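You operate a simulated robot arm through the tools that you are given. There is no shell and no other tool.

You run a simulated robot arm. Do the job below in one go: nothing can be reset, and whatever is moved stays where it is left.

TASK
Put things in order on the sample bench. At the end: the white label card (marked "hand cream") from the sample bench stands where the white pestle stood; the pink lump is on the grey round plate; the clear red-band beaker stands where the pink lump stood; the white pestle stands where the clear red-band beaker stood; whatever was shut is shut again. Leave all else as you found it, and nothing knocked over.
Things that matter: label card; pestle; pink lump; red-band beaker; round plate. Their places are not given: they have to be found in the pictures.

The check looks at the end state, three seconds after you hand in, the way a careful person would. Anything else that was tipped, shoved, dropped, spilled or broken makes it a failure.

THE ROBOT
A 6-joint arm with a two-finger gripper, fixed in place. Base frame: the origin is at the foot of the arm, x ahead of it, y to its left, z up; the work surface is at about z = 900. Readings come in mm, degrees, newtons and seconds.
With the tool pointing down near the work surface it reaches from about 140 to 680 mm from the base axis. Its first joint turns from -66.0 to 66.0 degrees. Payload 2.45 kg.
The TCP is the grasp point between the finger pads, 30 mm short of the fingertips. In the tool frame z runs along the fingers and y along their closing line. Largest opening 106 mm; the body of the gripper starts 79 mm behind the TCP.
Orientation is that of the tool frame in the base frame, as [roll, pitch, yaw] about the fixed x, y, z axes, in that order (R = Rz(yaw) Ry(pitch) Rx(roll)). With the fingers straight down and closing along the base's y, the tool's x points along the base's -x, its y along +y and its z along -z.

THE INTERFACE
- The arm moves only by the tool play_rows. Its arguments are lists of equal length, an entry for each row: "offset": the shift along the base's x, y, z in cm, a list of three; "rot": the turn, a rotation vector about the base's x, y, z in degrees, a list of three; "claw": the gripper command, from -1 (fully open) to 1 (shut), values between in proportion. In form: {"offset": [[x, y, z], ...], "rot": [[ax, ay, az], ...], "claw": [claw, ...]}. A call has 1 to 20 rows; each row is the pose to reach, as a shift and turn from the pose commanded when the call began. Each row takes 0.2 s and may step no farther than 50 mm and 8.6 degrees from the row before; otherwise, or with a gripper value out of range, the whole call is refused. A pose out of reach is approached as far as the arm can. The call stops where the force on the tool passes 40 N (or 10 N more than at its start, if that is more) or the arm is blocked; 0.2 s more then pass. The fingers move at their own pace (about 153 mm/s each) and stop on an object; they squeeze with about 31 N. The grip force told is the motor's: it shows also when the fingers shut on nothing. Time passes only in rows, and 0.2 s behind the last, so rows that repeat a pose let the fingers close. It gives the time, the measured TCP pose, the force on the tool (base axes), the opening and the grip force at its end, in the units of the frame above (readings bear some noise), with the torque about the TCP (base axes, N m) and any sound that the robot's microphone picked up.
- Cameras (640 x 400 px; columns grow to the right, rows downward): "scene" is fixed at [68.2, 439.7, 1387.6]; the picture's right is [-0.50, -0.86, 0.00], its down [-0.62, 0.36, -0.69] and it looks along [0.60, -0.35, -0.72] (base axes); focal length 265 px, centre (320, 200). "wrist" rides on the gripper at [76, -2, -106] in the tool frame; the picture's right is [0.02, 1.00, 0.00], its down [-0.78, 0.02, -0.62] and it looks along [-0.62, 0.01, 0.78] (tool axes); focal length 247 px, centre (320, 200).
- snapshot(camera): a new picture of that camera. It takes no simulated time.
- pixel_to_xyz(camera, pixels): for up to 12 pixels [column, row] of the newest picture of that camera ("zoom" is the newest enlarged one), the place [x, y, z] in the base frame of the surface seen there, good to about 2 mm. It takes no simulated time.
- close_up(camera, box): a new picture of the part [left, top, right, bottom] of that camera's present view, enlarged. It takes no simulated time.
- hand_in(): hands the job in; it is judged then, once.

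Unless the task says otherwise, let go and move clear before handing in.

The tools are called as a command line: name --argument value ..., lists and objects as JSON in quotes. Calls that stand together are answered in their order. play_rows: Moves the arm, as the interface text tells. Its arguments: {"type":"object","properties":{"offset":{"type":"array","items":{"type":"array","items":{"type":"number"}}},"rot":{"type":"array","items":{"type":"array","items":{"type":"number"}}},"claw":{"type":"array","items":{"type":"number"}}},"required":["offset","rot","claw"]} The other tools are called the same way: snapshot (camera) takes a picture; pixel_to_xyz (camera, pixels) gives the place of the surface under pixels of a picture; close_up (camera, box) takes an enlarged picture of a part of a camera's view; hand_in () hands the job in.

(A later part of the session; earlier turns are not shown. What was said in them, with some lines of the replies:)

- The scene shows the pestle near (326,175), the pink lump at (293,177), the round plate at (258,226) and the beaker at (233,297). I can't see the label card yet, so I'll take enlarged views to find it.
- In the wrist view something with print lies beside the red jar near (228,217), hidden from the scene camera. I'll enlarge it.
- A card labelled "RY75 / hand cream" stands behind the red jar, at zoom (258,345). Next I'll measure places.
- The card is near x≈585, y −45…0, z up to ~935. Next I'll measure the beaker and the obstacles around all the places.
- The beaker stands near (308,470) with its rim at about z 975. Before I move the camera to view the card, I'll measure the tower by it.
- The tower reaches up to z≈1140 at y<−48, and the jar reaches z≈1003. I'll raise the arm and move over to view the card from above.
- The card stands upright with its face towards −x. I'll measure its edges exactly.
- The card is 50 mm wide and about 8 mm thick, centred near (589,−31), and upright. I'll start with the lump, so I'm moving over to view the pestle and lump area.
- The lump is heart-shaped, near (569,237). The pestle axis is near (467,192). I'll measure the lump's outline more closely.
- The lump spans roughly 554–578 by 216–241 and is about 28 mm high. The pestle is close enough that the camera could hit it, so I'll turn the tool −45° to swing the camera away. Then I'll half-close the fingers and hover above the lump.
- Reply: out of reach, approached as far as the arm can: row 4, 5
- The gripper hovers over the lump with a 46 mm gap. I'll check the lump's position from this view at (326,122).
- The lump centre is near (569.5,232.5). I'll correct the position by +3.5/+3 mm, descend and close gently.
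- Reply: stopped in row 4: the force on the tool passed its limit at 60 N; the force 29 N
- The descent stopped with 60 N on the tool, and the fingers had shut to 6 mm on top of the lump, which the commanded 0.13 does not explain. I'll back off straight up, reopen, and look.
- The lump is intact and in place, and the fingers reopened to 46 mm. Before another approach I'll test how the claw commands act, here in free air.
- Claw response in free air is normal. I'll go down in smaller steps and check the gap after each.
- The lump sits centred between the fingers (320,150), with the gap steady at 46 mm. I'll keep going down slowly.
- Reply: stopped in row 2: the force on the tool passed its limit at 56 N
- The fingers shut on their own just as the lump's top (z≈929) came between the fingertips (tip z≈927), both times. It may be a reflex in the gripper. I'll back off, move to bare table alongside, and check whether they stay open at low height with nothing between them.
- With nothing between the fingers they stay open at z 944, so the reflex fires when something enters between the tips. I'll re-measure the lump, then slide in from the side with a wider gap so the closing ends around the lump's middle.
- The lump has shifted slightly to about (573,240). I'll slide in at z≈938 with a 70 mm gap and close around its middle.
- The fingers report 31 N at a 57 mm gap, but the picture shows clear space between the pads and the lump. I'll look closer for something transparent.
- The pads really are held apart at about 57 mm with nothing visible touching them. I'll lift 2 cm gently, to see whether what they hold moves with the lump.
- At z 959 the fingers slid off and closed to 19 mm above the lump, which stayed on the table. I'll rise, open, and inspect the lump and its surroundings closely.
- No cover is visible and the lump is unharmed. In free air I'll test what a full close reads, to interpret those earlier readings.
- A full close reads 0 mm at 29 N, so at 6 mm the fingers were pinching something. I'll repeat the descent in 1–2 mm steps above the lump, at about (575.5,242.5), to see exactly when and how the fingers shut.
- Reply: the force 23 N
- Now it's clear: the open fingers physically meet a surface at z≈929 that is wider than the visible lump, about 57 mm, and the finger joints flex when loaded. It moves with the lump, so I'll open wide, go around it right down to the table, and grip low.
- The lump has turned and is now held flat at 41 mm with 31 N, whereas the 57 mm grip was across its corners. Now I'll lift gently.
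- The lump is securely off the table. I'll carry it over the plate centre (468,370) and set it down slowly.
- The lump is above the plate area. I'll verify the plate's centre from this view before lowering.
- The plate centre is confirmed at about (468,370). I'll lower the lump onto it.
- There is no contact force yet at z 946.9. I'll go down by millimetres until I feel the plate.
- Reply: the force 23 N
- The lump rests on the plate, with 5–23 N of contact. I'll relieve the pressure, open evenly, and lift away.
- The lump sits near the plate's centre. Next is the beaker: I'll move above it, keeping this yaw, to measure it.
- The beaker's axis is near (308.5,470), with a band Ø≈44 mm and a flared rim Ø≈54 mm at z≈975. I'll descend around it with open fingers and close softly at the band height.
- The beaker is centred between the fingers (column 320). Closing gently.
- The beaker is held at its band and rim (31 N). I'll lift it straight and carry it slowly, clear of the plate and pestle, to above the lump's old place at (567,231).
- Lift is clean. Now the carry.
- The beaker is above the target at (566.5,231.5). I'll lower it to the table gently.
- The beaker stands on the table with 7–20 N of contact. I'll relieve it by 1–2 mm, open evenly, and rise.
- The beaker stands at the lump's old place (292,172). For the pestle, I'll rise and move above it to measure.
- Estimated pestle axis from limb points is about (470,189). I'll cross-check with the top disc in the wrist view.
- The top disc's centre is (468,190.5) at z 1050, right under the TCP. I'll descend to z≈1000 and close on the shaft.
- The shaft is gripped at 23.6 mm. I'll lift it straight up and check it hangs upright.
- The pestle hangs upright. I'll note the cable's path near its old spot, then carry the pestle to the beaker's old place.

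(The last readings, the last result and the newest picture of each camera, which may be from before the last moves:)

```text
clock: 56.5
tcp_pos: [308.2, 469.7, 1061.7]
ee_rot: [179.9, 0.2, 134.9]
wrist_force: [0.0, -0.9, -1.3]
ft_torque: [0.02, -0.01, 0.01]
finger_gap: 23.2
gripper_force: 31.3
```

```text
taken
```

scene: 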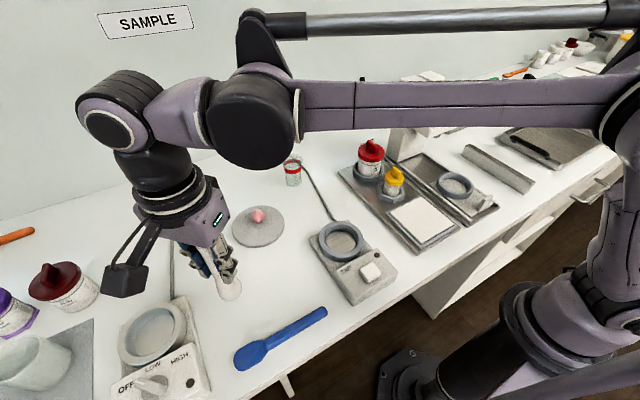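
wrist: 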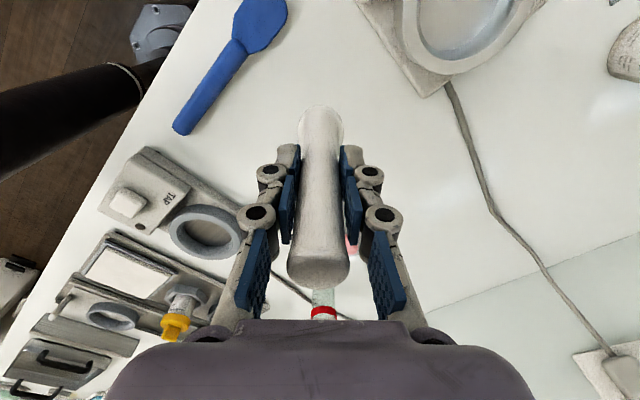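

The pestle is above (308,470). I'll lower it and creep to contact.

play_rows --offset '[[0, 0, -2], [0, 0, -4], [0, 0, -5.2], [0, 0, -5.8], [0, 0, -5.9]]' --rot '[[0, 0, 0], [0, 0, 0], [0, 0, 0], [0, 0, 0], [0, 0, 0]]' --claw '[0.7, 0.7, 0.7, 0.7, 0.7]'

play_rows --offset '[[0, 0, -0.1], [0, 0, -0.1]]' --rot '[[0, 0, 0], [0, 0, 0]]' --claw '[0.7, 0.7]'

play_rows --offset '[[0, 0, -0.1], [0, 0, -0.1]]' --rot '[[0, 0, 0], [0, 0, 0]]' --claw '[0.7, 0.7]'

close_up --camera "scene" --box '[180, 210, 280, 320]'

```text
clock: 57.7
tcp_pos: [308.3, 470.2, 1001.3]
ee_rot: [179.9, 0.2, 135.0]
wrist_force: [0.0, 0.9, -1.6]
ft_torque: [-0.03, -0.03, 0.03]
finger_gap: 23.7
gripper_force: 31.1
```

```text
clock: 58.3
tcp_pos: [308.1, 470.3, 1000.3]
ee_rot: [179.9, 0.2, 134.9]
wrist_force: [-0.1, 0.6, -1.8]
ft_torque: [0.0, 0.01, 0.01]
finger_gap: 23.2
gripper_force: 30.8
```

```text
clock: 58.9
tcp_pos: [308.5, 469.2, 999.3]
ee_rot: [179.9, 0.1, 135.0]
wrist_force: [0.2, 0.5, -2.4]
ft_torque: [0.01, 0.03, 0.01]
finger_gap: 23.4
gripper_force: 31.2
```

```text
3.64 times, centred on (230, 265) of scene
```

zoom: 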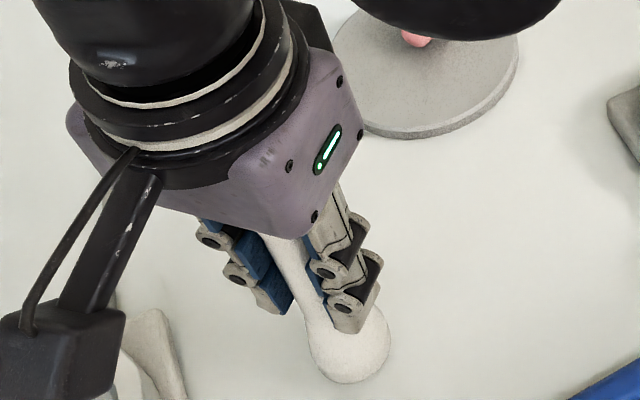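

play_rows --offset '[[0, 0, -0.05], [0, 0, -0.1]]' --rot '[[0, 0, 0], [0, 0, 0]]' --claw '[0.7, 0.7]'

play_rows --offset '[[0, 0, -0.05], [0, 0, -0.1]]' --rot '[[0, 0, 0], [0, 0, 0]]' --claw '[0.7, 0.7]'

```text
clock: 59.5
tcp_pos: [307.6, 469.8, 998.3]
ee_rot: [179.9, 0.2, 135.0]
wrist_force: [0.0, 0.8, 7.7]
ft_torque: [0.01, 0.0, 0.0]
finger_gap: 23.6
gripper_force: 31.2
```

```text
clock: 60.1
tcp_pos: [307.5, 470.0, 999.1]
ee_rot: [179.8, 0.1, 135.0]
wrist_force: [2.7, 3.1, 24.2]
ft_torque: [-0.01, -0.22, -0.01]
finger_gap: 23.7
gripper_force: 31.1
```

Contact is at z≈998.5, the same height as before, so the pestle was never resting on the cable. I'll relieve the load, release gently and evenly, then rise.

play_rows --offset '[[0, 0, 0.1], [0, 0, 0.1], [0, 0, 0.1], [0, 0, 0.1], [0, 0, 0.1], [0, 0, 0.1], [0, 0, 0.1]]' --rot '[[0, 0, 0], [0, 0, 0], [0, 0, 0], [0, 0, 0], [0, 0, 0], [0, 0, 0], [0, 0, 0]]' --claw '[0.6, 0.55, 0.5, 0.4, 0.2, -0.1, -0.4]'

snapshot --camera "wrist"

close_up --camera "scene" --box '[180, 210, 280, 320]'

```text
clock: 61.7
tcp_pos: [307.1, 469.6, 998.3]
ee_rot: [179.9, 0.0, 135.0]
wrist_force: [1.0, 0.2, -0.2]
ft_torque: [0.0, -0.02, 0.06]
finger_gap: 74.4
gripper_force: 0.0
```

```text
taken
```

wrist: 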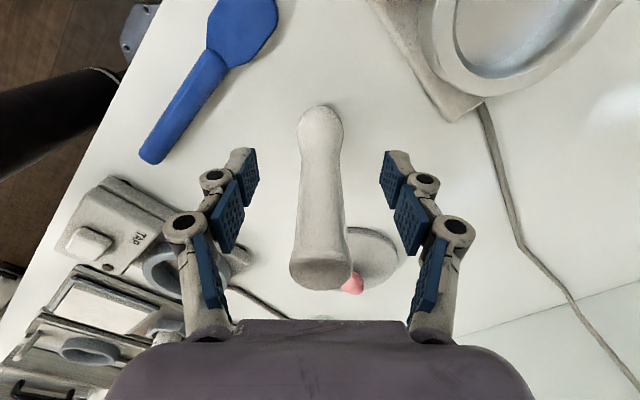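

```text
3.64 times, centred on (230, 265) of scene
```

zoom: 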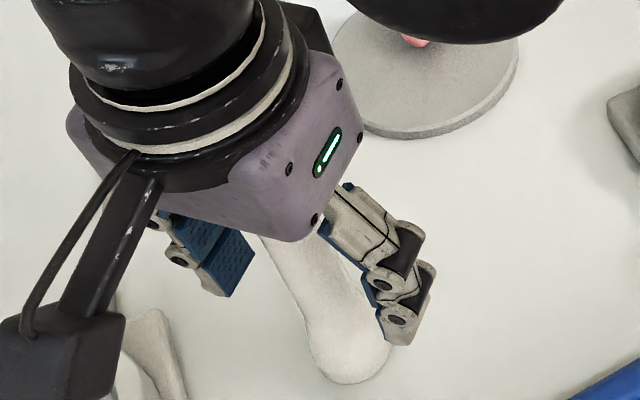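

The pestle stands free and upright. I'll rise straight up, clear its top, and head to the card with the yaw turned to match it.

play_rows --offset '[[0, 0, 2], [0, 0, 5], [0, 0, 9], [0, 0, 13], [0, 0, 14.5], [1.5, -2.5, 14.5], [4, -6.5, 14.5], [6.5, -10.5, 14.5], [9, -14.5, 14.5], [11.5, -18.5, 14.5], [14, -22, 14.5], [14, -22, 14.5]]' --rot '[[0, 0, 0], [0, 0, 0], [0, 0, 0], [0, 0, 0], [0, 0, 0], [0, 0, 0], [0, 0, -8], [0, 0, -16], [0, 0, -24], [0, 0, -32], [0, 0, -40], [0, 0, -40]]' --claw '[-0.4, -0.4, -0.4, -0.4, -0.4, -0.4, -0.4, -0.4, -0.4, -0.4, -0.4, -0.4]'

snapshot --camera "scene"

```text
clock: 64.3
tcp_pos: [451.6, 251.4, 1144.9]
ee_rot: [180.0, 0.1, 95.0]
wrist_force: [0.1, -0.1, 0.3]
ft_torque: [0.0, -0.02, 0.0]
finger_gap: 74.1
gripper_force: 0.1
```

```text
taken
```

scene: 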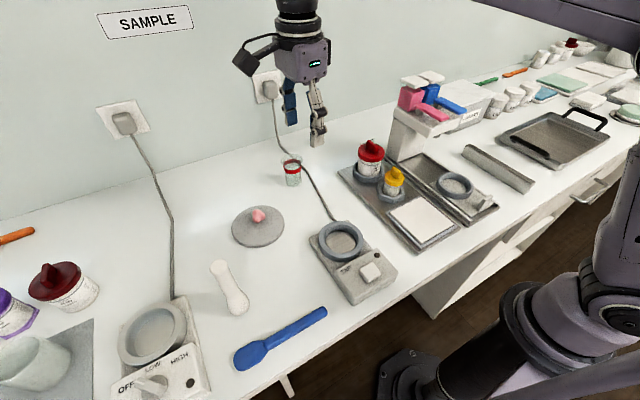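

The pestle's image runs from (218,265) to (238,312). I'll verify that it's upright.

close_up --camera "scene" --box '[190, 240, 280, 330]'

pixel_to_xyz --camera "scene" --pixels '[[217, 264], [219, 270], [226, 285], [231, 295], [237, 308], [213, 265], [222, 263], [217, 261], [229, 306], [247, 303]]'

```text
4.44 times, centred on (235, 285) of scene
```

zoom: 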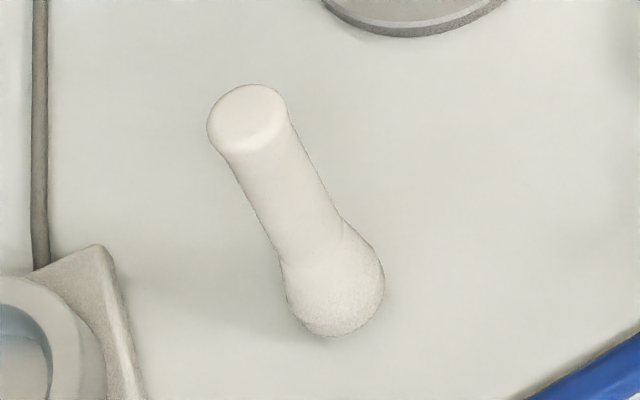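

```text
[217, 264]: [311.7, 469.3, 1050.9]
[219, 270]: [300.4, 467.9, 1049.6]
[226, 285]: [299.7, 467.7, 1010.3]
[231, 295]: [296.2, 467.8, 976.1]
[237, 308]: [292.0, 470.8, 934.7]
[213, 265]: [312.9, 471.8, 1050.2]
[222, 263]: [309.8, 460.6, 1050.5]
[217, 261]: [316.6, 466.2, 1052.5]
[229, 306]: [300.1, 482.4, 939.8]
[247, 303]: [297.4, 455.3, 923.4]
```

The top disc is level at z≈1050, centred near (310,468), so the pestle is upright. On to the card, hovering behind the red jar.

play_rows --offset '[[2.5, -4, -0.5], [5, -8, -1.5], [7, -12, -2.5], [9, -16, -3.5], [11, -20, -4.5], [12.5, -24, -4.5], [13.6, -28.2, -4.5], [13.6, -28.2, -4.5]]' --rot '[[0, 0, 0], [0, 0, 0], [0, 0, 0], [0, 0, 0], [0, 0, 0], [0, 0, 0], [0, 0, 0], [0, 0, 0]]' --claw '[-0.4, -0.4, -0.4, -0.4, -0.4, -0.4, -0.4, -0.4]'

snapshot --camera "wrist"

snapshot --camera "scene"

```text
clock: 66.1
tcp_pos: [583.8, -32.2, 1096.9]
ee_rot: [179.9, 0.1, 95.0]
wrist_force: [0.1, -0.6, 0.1]
ft_torque: [0.02, 0.0, -0.01]
finger_gap: 74.2
gripper_force: 0.2
```

```text
taken
```

wrist: 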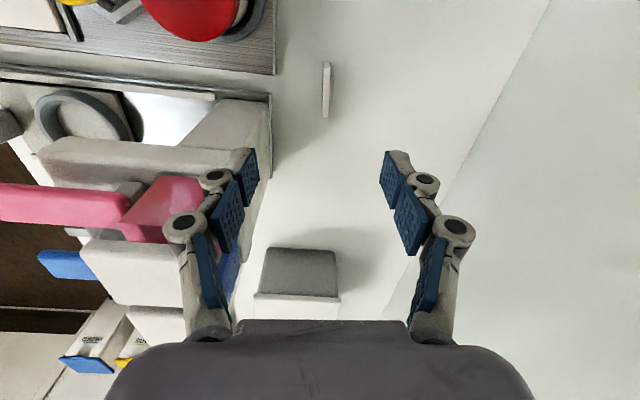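

```text
taken
```

scene: 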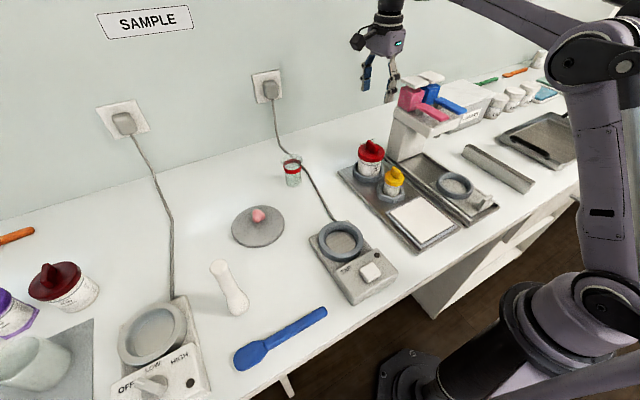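

The card appears as a vertical strip at (326,90), so the yaw matches. I'll measure its edges and the nearby tower corner from here.

close_up --camera "wrist" --box '[300, 55, 352, 125]'

pixel_to_xyz --camera "zoom" --pixels '[[304, 80], [318, 80], [300, 200], [320, 200], [298, 290], [308, 320], [322, 320], [290, 200], [330, 240], [313, 120], [313, 240], [313, 300]]'

pixel_to_xyz --camera "wrist" --pixels '[[265, 110], [265, 150], [262, 190], [200, 185], [230, 300], [170, 250], [210, 125], [290, 250], [330, 260], [330, 290]]'

```text
5.71 times, centred on (326, 90) of wrist
```

zoom: 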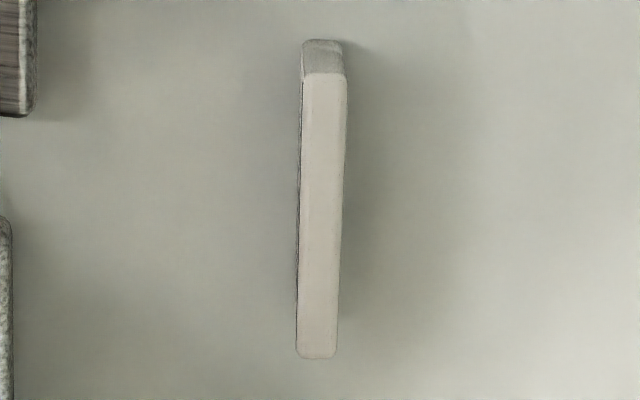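

```text
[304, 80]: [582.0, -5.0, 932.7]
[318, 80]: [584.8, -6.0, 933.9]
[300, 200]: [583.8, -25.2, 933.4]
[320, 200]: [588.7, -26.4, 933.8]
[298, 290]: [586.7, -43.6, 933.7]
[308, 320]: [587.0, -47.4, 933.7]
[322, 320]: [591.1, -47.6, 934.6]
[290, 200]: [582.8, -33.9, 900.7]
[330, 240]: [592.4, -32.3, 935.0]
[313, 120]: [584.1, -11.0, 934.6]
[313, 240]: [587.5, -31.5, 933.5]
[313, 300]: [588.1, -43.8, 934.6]
```

```text
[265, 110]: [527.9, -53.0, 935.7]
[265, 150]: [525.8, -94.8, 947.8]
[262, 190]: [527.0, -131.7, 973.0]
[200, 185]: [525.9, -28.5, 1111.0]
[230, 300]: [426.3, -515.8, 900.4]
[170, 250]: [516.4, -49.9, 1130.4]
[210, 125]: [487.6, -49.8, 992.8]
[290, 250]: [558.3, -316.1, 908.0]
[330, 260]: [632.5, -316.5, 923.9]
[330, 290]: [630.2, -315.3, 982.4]
```

The card's thickness spans x≈584–594 at y=−26, and its top is at z≈934. I'll narrow the gap to 50 mm and descend partway with a small correction.

play_rows --offset '[[0.3, 0.5, 0], [0.4, 0.6, -2.5], [0.4, 0.6, -5], [0.4, 0.6, -7.5], [0.4, 0.6, -10], [0.4, 0.6, -10]]' --rot '[[0, 0, 0], [0, 0, 0], [0, 0, 0], [0, 0, 0], [0, 0, 0], [0, 0, 0]]' --claw '[0.05, 0.05, 0.05, 0.05, 0.05, 0.05]'

snapshot --camera "wrist"

close_up --camera "scene" --box '[330, 20, 470, 190]'

```text
clock: 67.5
tcp_pos: [587.1, -26.3, 998.6]
ee_rot: [179.8, 0.1, 95.0]
wrist_force: [-0.8, 0.4, -0.8]
ft_torque: [0.03, -0.04, 0.01]
finger_gap: 50.2
gripper_force: 0.0
```

```text
taken
```

wrist: 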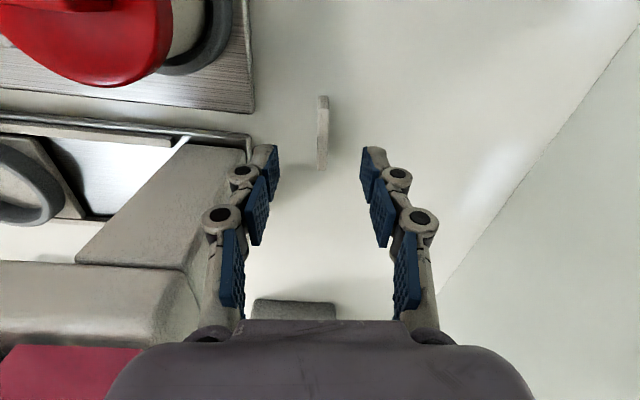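

```text
2.35 times, centred on (400, 105) of scene
```

zoom: 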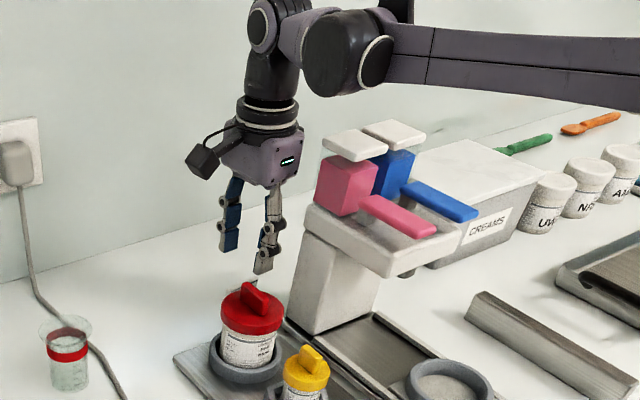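

The card is centred between the fingers (columns 270/370 against 322). Before I go lower, I'll check the forearm's clearance over the tower.

pixel_to_xyz --camera "zoom" --pixels '[[345, 95], [400, 85], [450, 88], [500, 95], [560, 105], [620, 112], [345, 60], [500, 60], [270, 100], [355, 140], [395, 128], [260, 130]]'

```text
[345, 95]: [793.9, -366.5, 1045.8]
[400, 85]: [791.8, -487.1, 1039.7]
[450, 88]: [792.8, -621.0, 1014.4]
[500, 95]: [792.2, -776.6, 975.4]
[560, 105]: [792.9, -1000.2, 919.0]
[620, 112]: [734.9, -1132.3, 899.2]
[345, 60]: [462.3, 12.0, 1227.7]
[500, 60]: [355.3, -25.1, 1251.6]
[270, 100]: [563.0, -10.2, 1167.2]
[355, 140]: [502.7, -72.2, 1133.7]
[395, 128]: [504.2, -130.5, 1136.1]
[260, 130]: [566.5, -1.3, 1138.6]
```

The dark wrist joint may come down close to the tower's blocks (top z≈1137). I'll measure its underside.

close_up --camera "scene" --box '[380, 0, 500, 110]'

pixel_to_xyz --camera "scene" --pixels '[[377, 91], [377, 93], [370, 88], [385, 90], [395, 86], [410, 83], [430, 86], [460, 91], [377, 80], [400, 80], [440, 84], [480, 92]]'

```text
3.64 times, centred on (440, 55) of scene
```

zoom: 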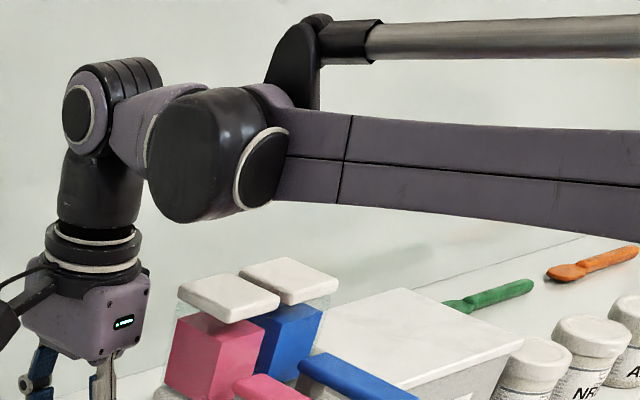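

```text
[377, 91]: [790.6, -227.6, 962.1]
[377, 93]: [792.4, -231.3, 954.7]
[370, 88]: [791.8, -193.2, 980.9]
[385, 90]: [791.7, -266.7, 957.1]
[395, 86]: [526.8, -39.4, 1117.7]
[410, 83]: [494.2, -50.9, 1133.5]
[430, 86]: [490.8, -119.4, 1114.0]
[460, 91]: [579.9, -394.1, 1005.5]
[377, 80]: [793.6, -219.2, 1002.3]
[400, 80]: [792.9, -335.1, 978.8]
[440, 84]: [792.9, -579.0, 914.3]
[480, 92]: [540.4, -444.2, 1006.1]
```

I'll query the joint's pixels using the correct mapping.

pixel_to_xyz --camera "zoom" --pixels '[[190, 215], [160, 190], [225, 210], [265, 200], [190, 150], [265, 160], [340, 198], [340, 150], [420, 200], [160, 130], [235, 120], [500, 215]]'

```text
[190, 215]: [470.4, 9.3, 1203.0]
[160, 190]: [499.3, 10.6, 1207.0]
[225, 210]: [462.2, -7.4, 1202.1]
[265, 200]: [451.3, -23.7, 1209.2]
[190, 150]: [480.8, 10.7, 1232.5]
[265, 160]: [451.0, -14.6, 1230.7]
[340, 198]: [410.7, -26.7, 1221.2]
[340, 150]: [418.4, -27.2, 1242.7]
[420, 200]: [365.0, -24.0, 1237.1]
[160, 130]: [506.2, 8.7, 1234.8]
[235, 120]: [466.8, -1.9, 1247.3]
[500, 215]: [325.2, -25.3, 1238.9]
```

The joint's underside is at z≈1200, so a straight descent to TCP 935 would bring it to about 1136, level with the blocks' tops. I'll tilt the tool 12° about x so the wrist swings to +y, away from the tower, and look again.

play_rows --offset '[[0, 0, 0.5], [0, 0, 0.5], [0, 0, 0.5], [0, 0, 0.5]]' --rot '[[-4, 0, 0], [-8, 0, 0], [-12, 0, 0], [-12, 0, 0]]' --claw '[0.05, 0.05, 0.05, 0.05]'

snapshot --camera "wrist"

close_up --camera "scene" --box '[340, 0, 500, 160]'

```text
clock: 68.5
tcp_pos: [588.8, -26.8, 1003.4]
ee_rot: [-179.0, 12.1, 95.1]
wrist_force: [1.3, -0.3, -0.1]
ft_torque: [0.02, 0.01, 0.02]
finger_gap: 50.4
gripper_force: 0.1
```

```text
taken
```

wrist: 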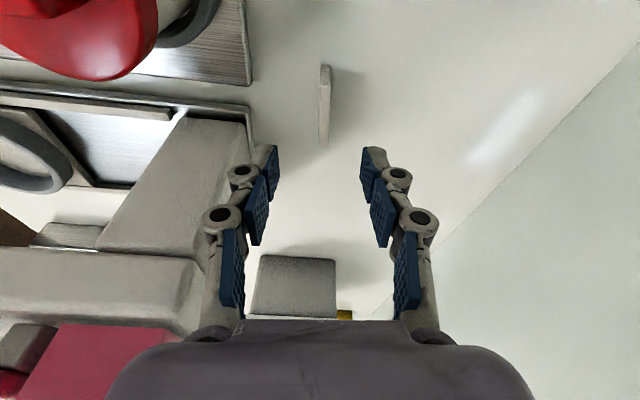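

```text
2.50 times, centred on (420, 80) of scene
```

zoom: 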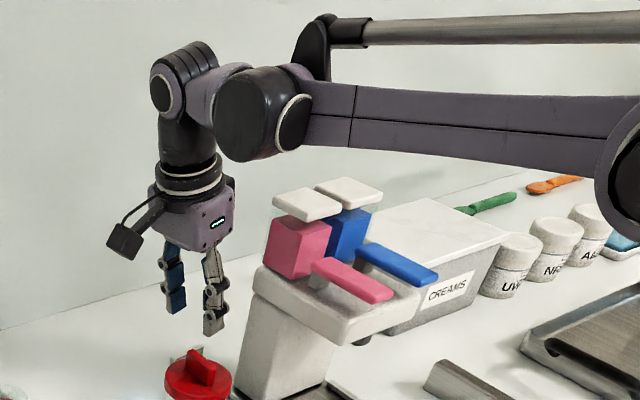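

The wrist has swung to +y. Checking the clearances again.

pixel_to_xyz --camera "zoom" --pixels '[[245, 155], [265, 152], [285, 145], [330, 140], [330, 110], [245, 110], [305, 210], [345, 195], [120, 245], [190, 240], [205, 360], [235, 205]]'

```text
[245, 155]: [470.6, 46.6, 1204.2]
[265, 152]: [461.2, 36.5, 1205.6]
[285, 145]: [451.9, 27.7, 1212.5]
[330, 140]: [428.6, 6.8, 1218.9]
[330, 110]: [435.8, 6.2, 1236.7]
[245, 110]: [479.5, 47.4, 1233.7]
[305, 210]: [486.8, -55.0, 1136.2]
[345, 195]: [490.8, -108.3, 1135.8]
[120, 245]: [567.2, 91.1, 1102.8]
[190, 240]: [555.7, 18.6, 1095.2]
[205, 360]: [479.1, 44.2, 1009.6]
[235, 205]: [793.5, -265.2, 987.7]
```

The joint underside is now at y≥about −33 and z 1204, which leaves safe clearance to descend 60 mm. I'll go down with the fingers straddling the card.

play_rows --offset '[[0.15, 0, -1.5], [0.15, 0, -3], [0.15, 0, -4.2], [0.15, 0, -5.2], [0.15, 0, -5.9], [0.15, 0, -5.9]]' --rot '[[0, 0, 0], [0, 0, 0], [0, 0, 0], [0, 0, 0], [0, 0, 0], [0, 0, 0]]' --claw '[0.05, 0.05, 0.05, 0.05, 0.05, 0.05]'

snapshot --camera "wrist"

close_up --camera "scene" --box '[340, 0, 500, 160]'

```text
clock: 69.9
tcp_pos: [590.4, -24.9, 944.5]
ee_rot: [-179.0, 12.2, 95.0]
wrist_force: [-0.7, -0.7, -0.1]
ft_torque: [0.02, -0.02, -0.01]
finger_gap: 50.3
gripper_force: 0.2
```

```text
taken
```

wrist: 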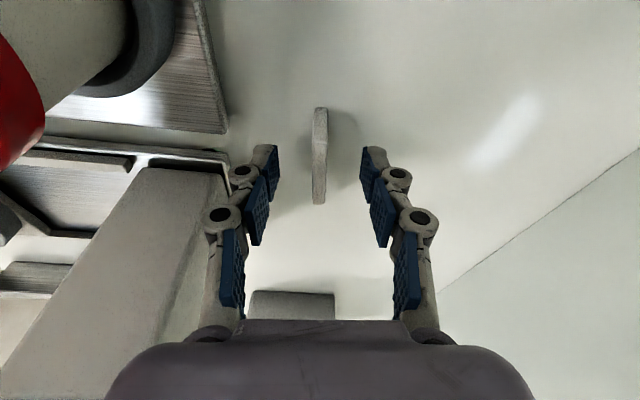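

```text
2.50 times, centred on (420, 80) of scene
```

zoom: 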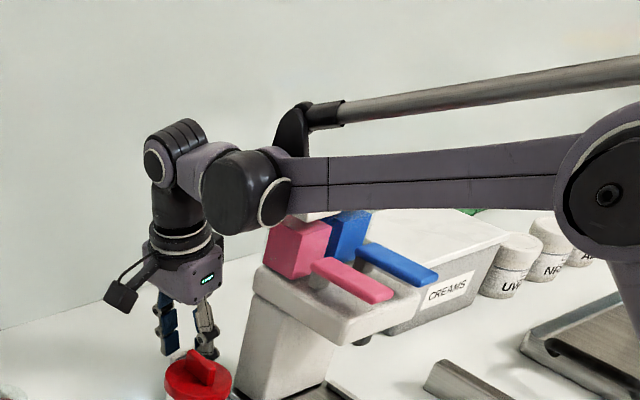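

The card (column 320) is midway between the pads (277/363), with no contact forces. I'll close in small steps.

play_rows --offset '[[0, 0, 0], [0, 0, 0], [0, 0, 0], [0, 0, 0], [0, 0, 0], [0, 0, 0], [0, 0, 0], [0, 0, 0]]' --rot '[[0, 0, 0], [0, 0, 0], [0, 0, 0], [0, 0, 0], [0, 0, 0], [0, 0, 0], [0, 0, 0], [0, 0, 0]]' --claw '[0.3, 0.5, 0.62, 0.7, 0.76, 0.82, 0.88, 0.92]'

snapshot --camera "wrist"

```text
clock: 71.7
tcp_pos: [590.0, -25.4, 943.6]
ee_rot: [-178.8, 12.0, 95.1]
wrist_force: [-0.4, 0.1, -0.6]
ft_torque: [0.0, 0.0, 0.02]
finger_gap: 6.5
gripper_force: 31.0
```

```text
taken
```

wrist: 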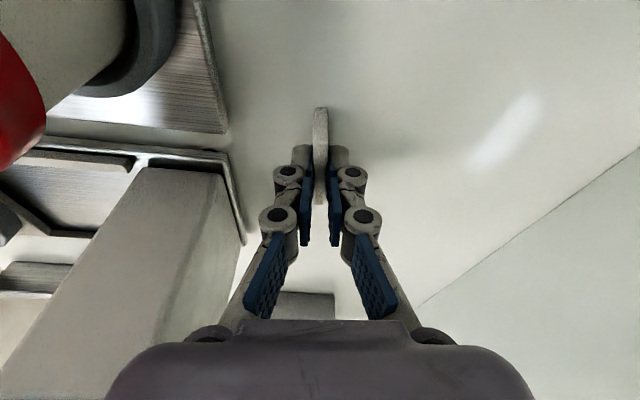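

The card is gripped at 6.5 mm, 31 N. I'll lift slowly to clear its surroundings.

play_rows --offset '[[0, 0, 0.4], [0, 0, 1.2], [0, 0, 2.5], [0, 0, 4.5], [0, 0, 6.5], [0, 0, 9], [0, 0, 9]]' --rot '[[0, 0, 0], [0, 0, 0], [0, 0, 0], [0, 0, 0], [0, 0, 0], [0, 0, 0], [0, 0, 0]]' --claw '[0.92, 0.92, 0.92, 0.92, 0.92, 0.92, 0.92]'

snapshot --camera "wrist"

close_up --camera "scene" --box '[320, 60, 440, 190]'

```text
clock: 73.3
tcp_pos: [591.5, -25.7, 1035.5]
ee_rot: [-179.0, 12.2, 95.1]
wrist_force: [0.2, -0.5, 0.3]
ft_torque: [0.02, 0.01, 0.01]
finger_gap: 6.3
gripper_force: 31.5
```

```text
taken
```

wrist: 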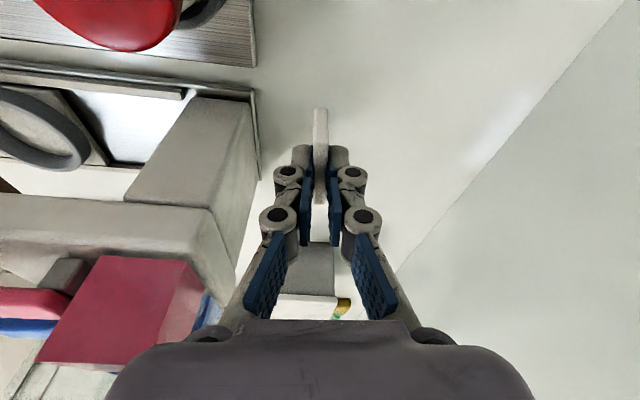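

```text
3.08 times, centred on (380, 125) of scene
```

zoom: 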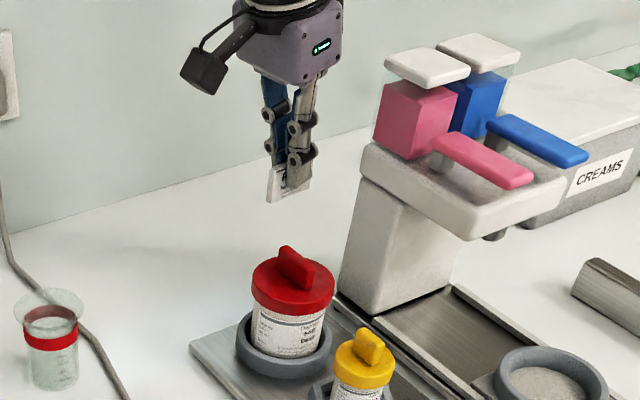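

The card is held plumb. The cable runs at y≈200 past the pestle's old spot, so I'll turn the card about z by 78° to stand parallel to the cable and just clear of it. I'll carry it around behind the jar to (464,188.5).

play_rows --offset '[[0, 0.5, 1.5], [-0.5, 3.5, 2.5], [-1, 7.5, 2.5], [-2, 11.5, 2.5], [-3.5, 15, 2.5], [-5.5, 18, 2.5], [-8, 20, 2.5], [-10.5, 21, 2.5], [-12, 21.3, 2.5], [-12.66, 21.38, 2.5], [-12.66, 21.38, 2.5], [-12.66, 21.38, 2.5], [-12.66, 21.38, 2.5]]' --rot '[[0, 0, 0], [0, 0, 0], [0, 0, 8], [0, 0, 16], [0, 0, 24], [0, 0, 32], [0, 0, 40], [0, 0, 48], [0, 0, 56], [0, 0, 64], [0, 0, 71], [0, 0, 78], [0, 0, 78]]' --claw '[0.92, 0.92, 0.92, 0.92, 0.92, 0.92, 0.92, 0.92, 0.92, 0.92, 0.92, 0.92, 0.92]'

snapshot --camera "wrist"

snapshot --camera "scene"

```text
clock: 76.1
tcp_pos: [463.0, 187.5, 1060.7]
ee_rot: [-179.0, 12.0, 173.1]
wrist_force: [-0.2, 0.2, 0.2]
ft_torque: [-0.02, 0.01, 0.01]
finger_gap: 6.2
gripper_force: 30.7
```

```text
taken
```

wrist: 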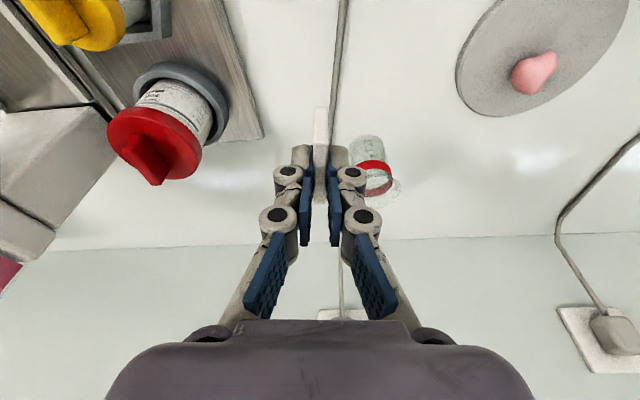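

```text
taken
```

scene: 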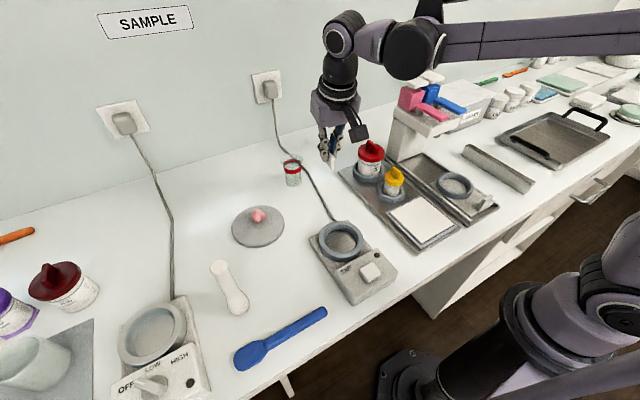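

The card is above the old pestle spot, parallel to the cable. I'll descend to just above the table.

play_rows --offset '[[0, 0, -2.5], [0, 0, -5], [0, 0, -7.5], [0, 0, -9.5], [0, 0, -10.7], [0, 0, -10.7]]' --rot '[[0, 0, 0], [0, 0, 0], [0, 0, 0], [0, 0, 0], [0, 0, 0], [0, 0, 0]]' --claw '[0.92, 0.92, 0.92, 0.92, 0.92, 0.92]'

snapshot --camera "wrist"

close_up --camera "scene" --box '[280, 110, 400, 240]'

```text
clock: 77.5
tcp_pos: [461.3, 185.8, 952.0]
ee_rot: [-179.0, 12.0, 173.1]
wrist_force: [0.7, -0.3, -0.8]
ft_torque: [0.01, 0.01, 0.03]
finger_gap: 6.4
gripper_force: 30.8
```

```text
taken
```

wrist: 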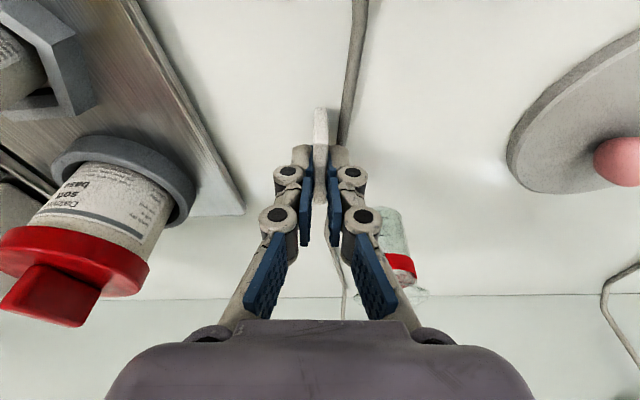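

```text
3.08 times, centred on (340, 175) of scene
```

zoom: 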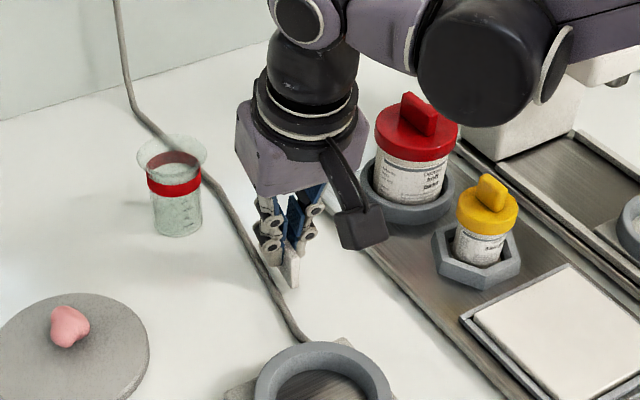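

The card is about 8 mm above the table beside the cable. I'll measure the gap between the card and the cable.

pixel_to_xyz --camera "zoom" --pixels '[[291, 262], [291, 283], [297, 275], [285, 270], [270, 283], [278, 305], [262, 262], [290, 322], [300, 335]]'

pixel_to_xyz --camera "wrist" --pixels '[[320, 115], [320, 135], [320, 195], [327, 120], [345, 120], [348, 100], [352, 60], [340, 140]]'

```text
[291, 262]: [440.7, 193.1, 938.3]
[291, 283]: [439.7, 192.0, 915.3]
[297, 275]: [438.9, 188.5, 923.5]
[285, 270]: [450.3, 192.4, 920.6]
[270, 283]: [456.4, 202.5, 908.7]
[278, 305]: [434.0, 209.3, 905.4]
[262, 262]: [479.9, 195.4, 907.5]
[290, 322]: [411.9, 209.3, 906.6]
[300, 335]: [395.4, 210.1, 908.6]
```

```text
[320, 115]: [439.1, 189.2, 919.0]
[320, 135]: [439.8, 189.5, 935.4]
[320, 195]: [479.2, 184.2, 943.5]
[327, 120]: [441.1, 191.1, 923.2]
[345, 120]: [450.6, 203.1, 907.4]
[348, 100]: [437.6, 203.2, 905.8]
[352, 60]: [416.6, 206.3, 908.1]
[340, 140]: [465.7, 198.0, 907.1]
```

The card spans x≈439–489 with its centre y≈187, about 6 mm clear of the cable. I'll shift 3 mm in x, then creep down to contact.

play_rows --offset '[[0.3, 0, -0.3], [0.3, 0, -0.6], [0.3, 0, -0.7]]' --rot '[[0, 0, 0], [0, 0, 0], [0, 0, 0]]' --claw '[0.92, 0.92, 0.92]'

play_rows --offset '[[0, 0, -0.05], [0, 0, -0.1]]' --rot '[[0, 0, 0], [0, 0, 0]]' --claw '[0.92, 0.92]'

play_rows --offset '[[0, 0, -0.05], [0, 0, -0.1]]' --rot '[[0, 0, 0], [0, 0, 0]]' --claw '[0.92, 0.92]'

```text
clock: 78.3
tcp_pos: [466.4, 187.1, 944.7]
ee_rot: [-179.0, 12.1, 173.1]
wrist_force: [-0.1, -0.7, -0.1]
ft_torque: [0.0, 0.0, 0.0]
finger_gap: 6.5
gripper_force: 30.7
```

```text
clock: 78.9
tcp_pos: [466.1, 187.2, 945.5]
ee_rot: [-179.0, 12.1, 173.2]
wrist_force: [0.8, 0.3, -0.6]
ft_torque: [-0.01, 0.01, -0.01]
finger_gap: 6.6
gripper_force: 31.2
```

```text
clock: 79.5
tcp_pos: [467.0, 187.1, 943.5]
ee_rot: [-179.0, 12.2, 173.1]
wrist_force: [-2.6, 0.2, 11.5]
ft_torque: [-0.02, 0.11, 0.02]
finger_gap: 6.4
gripper_force: 30.8
```

Contact is felt at 11.5 N. I'll relieve slightly and open evenly in small steps.

play_rows --offset '[[0, 0, 0.06], [0, 0, 0.06], [0, 0, 0.06], [0, 0, 0.06], [0, 0, 0.06], [0, 0, 0.06], [0, 0, 0.06]]' --rot '[[0, 0, 0], [0, 0, 0], [0, 0, 0], [0, 0, 0], [0, 0, 0], [0, 0, 0], [0, 0, 0]]' --claw '[0.88, 0.85, 0.8, 0.7, 0.55, 0.4, 0.3]'

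snapshot --camera "wrist"

close_up --camera "scene" --box '[290, 140, 380, 230]'

```text
clock: 81.1
tcp_pos: [466.1, 188.0, 944.0]
ee_rot: [-179.0, 12.1, 173.1]
wrist_force: [0.5, -0.5, -0.7]
ft_torque: [0.0, 0.0, 0.0]
finger_gap: 37.4
gripper_force: 0.0
```

```text
taken
```

wrist: 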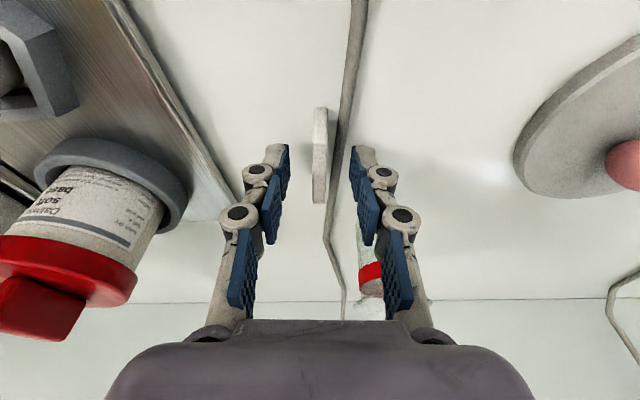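

```text
4.44 times, centred on (335, 185) of scene
```

zoom: 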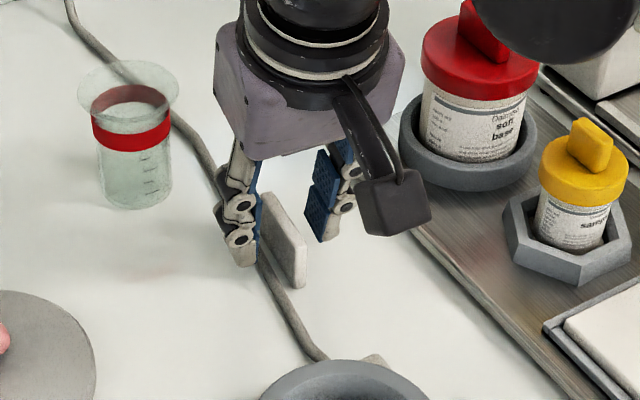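

The card stands freely upright. I'll rise straight up and away, then review everything.

play_rows --offset '[[0, 0, 1], [0, 0, 3], [0, 0, 6], [0, 0, 10], [0, 0, 14], [-2, 0, 18], [-5, -1, 22], [-9, -2, 24], [-9, -2, 24]]' --rot '[[0, 0, 0], [0, 0, 0], [0, 0, 0], [0, 0, 0], [0, 0, 0], [0, 0, 0], [0, 0, 0], [0, 0, 0], [0, 0, 0]]' --claw '[0.3, 0.3, 0.3, 0.3, 0.3, 0, -0.5, -1, -1]'

snapshot --camera "wrist"

snapshot --camera "scene"

close_up --camera "scene" --box '[200, 140, 400, 330]'

```text
refused: row 7 steps farther than a row can; nothing moved
```

```text
taken
```

wrist: 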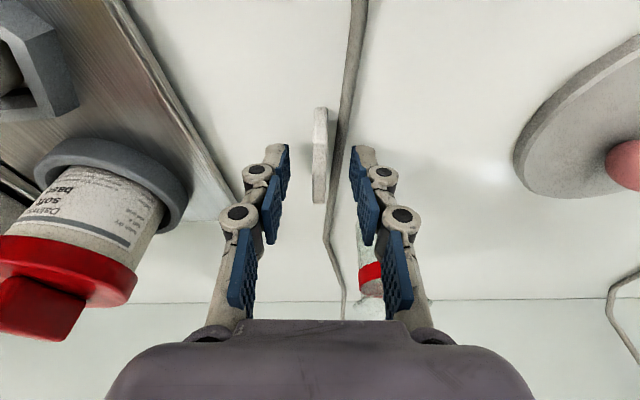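

```text
taken
```

scene: 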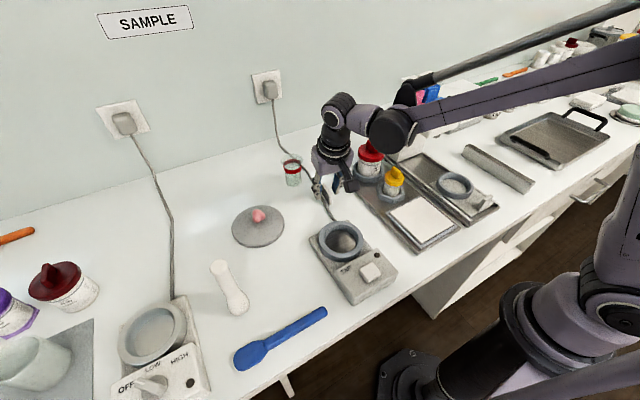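

```text
2.11 times, centred on (300, 235) of scene
```

zoom: 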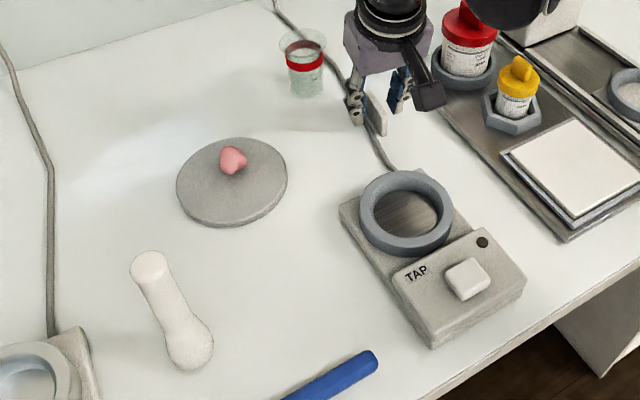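

One step was too long, so nothing moved. I'll retry with shorter steps.

play_rows --offset '[[0, 0, 1], [0, 0, 3], [0, 0, 6], [0, 0, 10], [0, 0, 14], [-1, 0, 17], [-3, 0, 20], [-6, -1, 22], [-9, -2, 23], [-9, -2, 23]]' --rot '[[0, 0, 0], [0, 0, 0], [0, 0, 0], [0, 0, 0], [0, 0, 0], [0, 0, 0], [0, 0, 0], [0, 0, 0], [0, 0, 0], [0, 0, 0]]' --claw '[0.3, 0.3, 0.3, 0.3, 0.3, 0, -0.5, -1, -1, -1]'

snapshot --camera "wrist"

snapshot --camera "scene"

close_up --camera "scene" --box '[200, 140, 400, 330]'

close_up --camera "scene" --box '[280, 150, 350, 220]'

```text
clock: 83.3
tcp_pos: [376.4, 169.0, 1174.4]
ee_rot: [-179.2, 12.1, 173.1]
wrist_force: [-0.1, -0.1, -0.1]
ft_torque: [0.03, 0.01, 0.0]
finger_gap: 105.8
gripper_force: 0.1
```

```text
taken
```

wrist: 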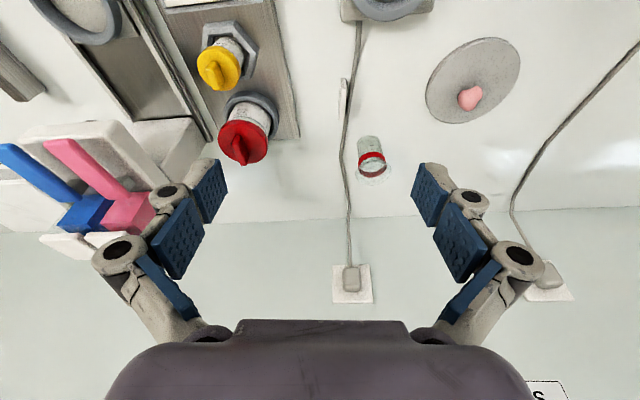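

```text
taken
```

scene: 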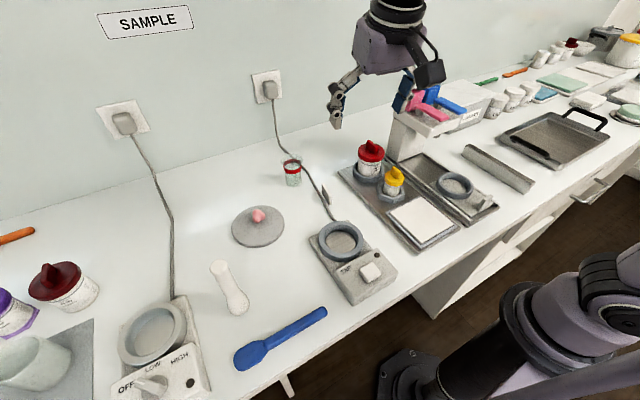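

```text
2.11 times, centred on (300, 235) of scene
```

zoom: 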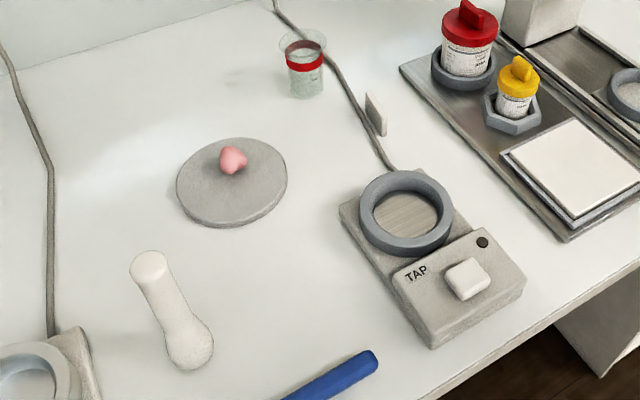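

```text
5.71 times, centred on (315, 185) of scene
```

zoom: 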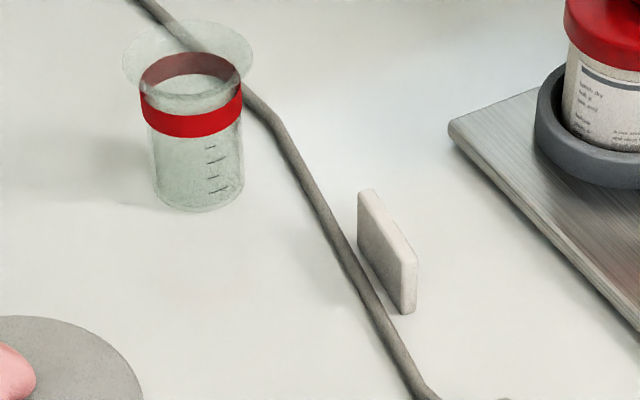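

The pictures show the card upright by the cable, the beaker at the lump's old place, the lump on the plate and the pestle at the beaker's old place. I'll do a last numeric check.

pixel_to_xyz --camera "zoom" --pixels '[[366, 195], [408, 252], [385, 250], [405, 305], [365, 250], [190, 120], [195, 205], [150, 180], [240, 180]]'

pixel_to_xyz --camera "scene" --pixels '[[218, 266], [237, 310], [258, 215], [258, 240], [240, 365], [371, 147], [395, 175]]'

close_up --camera "scene" --box '[340, 60, 640, 260]'

```text
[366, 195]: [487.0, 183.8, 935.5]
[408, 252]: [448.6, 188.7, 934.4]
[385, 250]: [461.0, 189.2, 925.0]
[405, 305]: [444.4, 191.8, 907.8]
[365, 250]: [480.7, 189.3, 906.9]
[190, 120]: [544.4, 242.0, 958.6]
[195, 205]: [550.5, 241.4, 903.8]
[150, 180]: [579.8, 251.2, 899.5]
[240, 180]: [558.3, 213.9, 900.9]
```

```text
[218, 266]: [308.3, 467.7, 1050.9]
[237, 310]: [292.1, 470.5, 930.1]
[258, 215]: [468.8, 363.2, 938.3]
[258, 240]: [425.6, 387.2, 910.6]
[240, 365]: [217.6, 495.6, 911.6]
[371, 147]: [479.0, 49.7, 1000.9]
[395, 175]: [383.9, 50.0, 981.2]
```

```text
2.00 times, centred on (490, 160) of scene
```

zoom: 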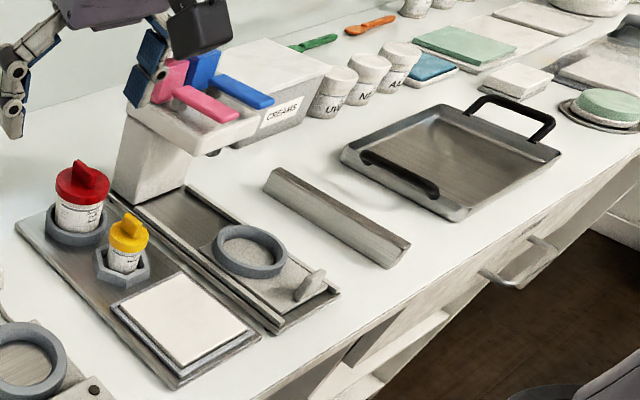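

All four things are in place and upright: card top at z 935, pestle top at z 1051, lump on the plate, beaker on its base. The jars, tower and spoon read the same as at the start, and the gripper is empty and clear, so I'm handing in.

hand_in

```text
The job is handed in.
```

The bench is in order and handed in. I don't have the judging result. My last pictures and measurements, taken just before handing in, showed:

- **Label card ("hand cream"):** it stands upright where the pestle stood, centred near (468, 187). I turned it about 78° so it stands beside the cable there instead of across it. It no longer faces the way it did.
- **Pink lump:** it rests near the middle of the grey round plate. My first tries pressed on it with up to about 60 N and nudged it a few millimetres. It is bulkier to the grip than it looks, and it showed no damage afterwards. It turned in the grip, so it sits at a different angle than before.
- **Red-band beaker:** it stands upright where the lump first stood, near (567, 231).
- **White pestle:** it stands upright where the beaker stood, near (308, 470).

I opened nothing, so nothing needed shutting again. The jars, tower, spoon and other items I checked had not moved, and the gripper was empty and clear at the end.
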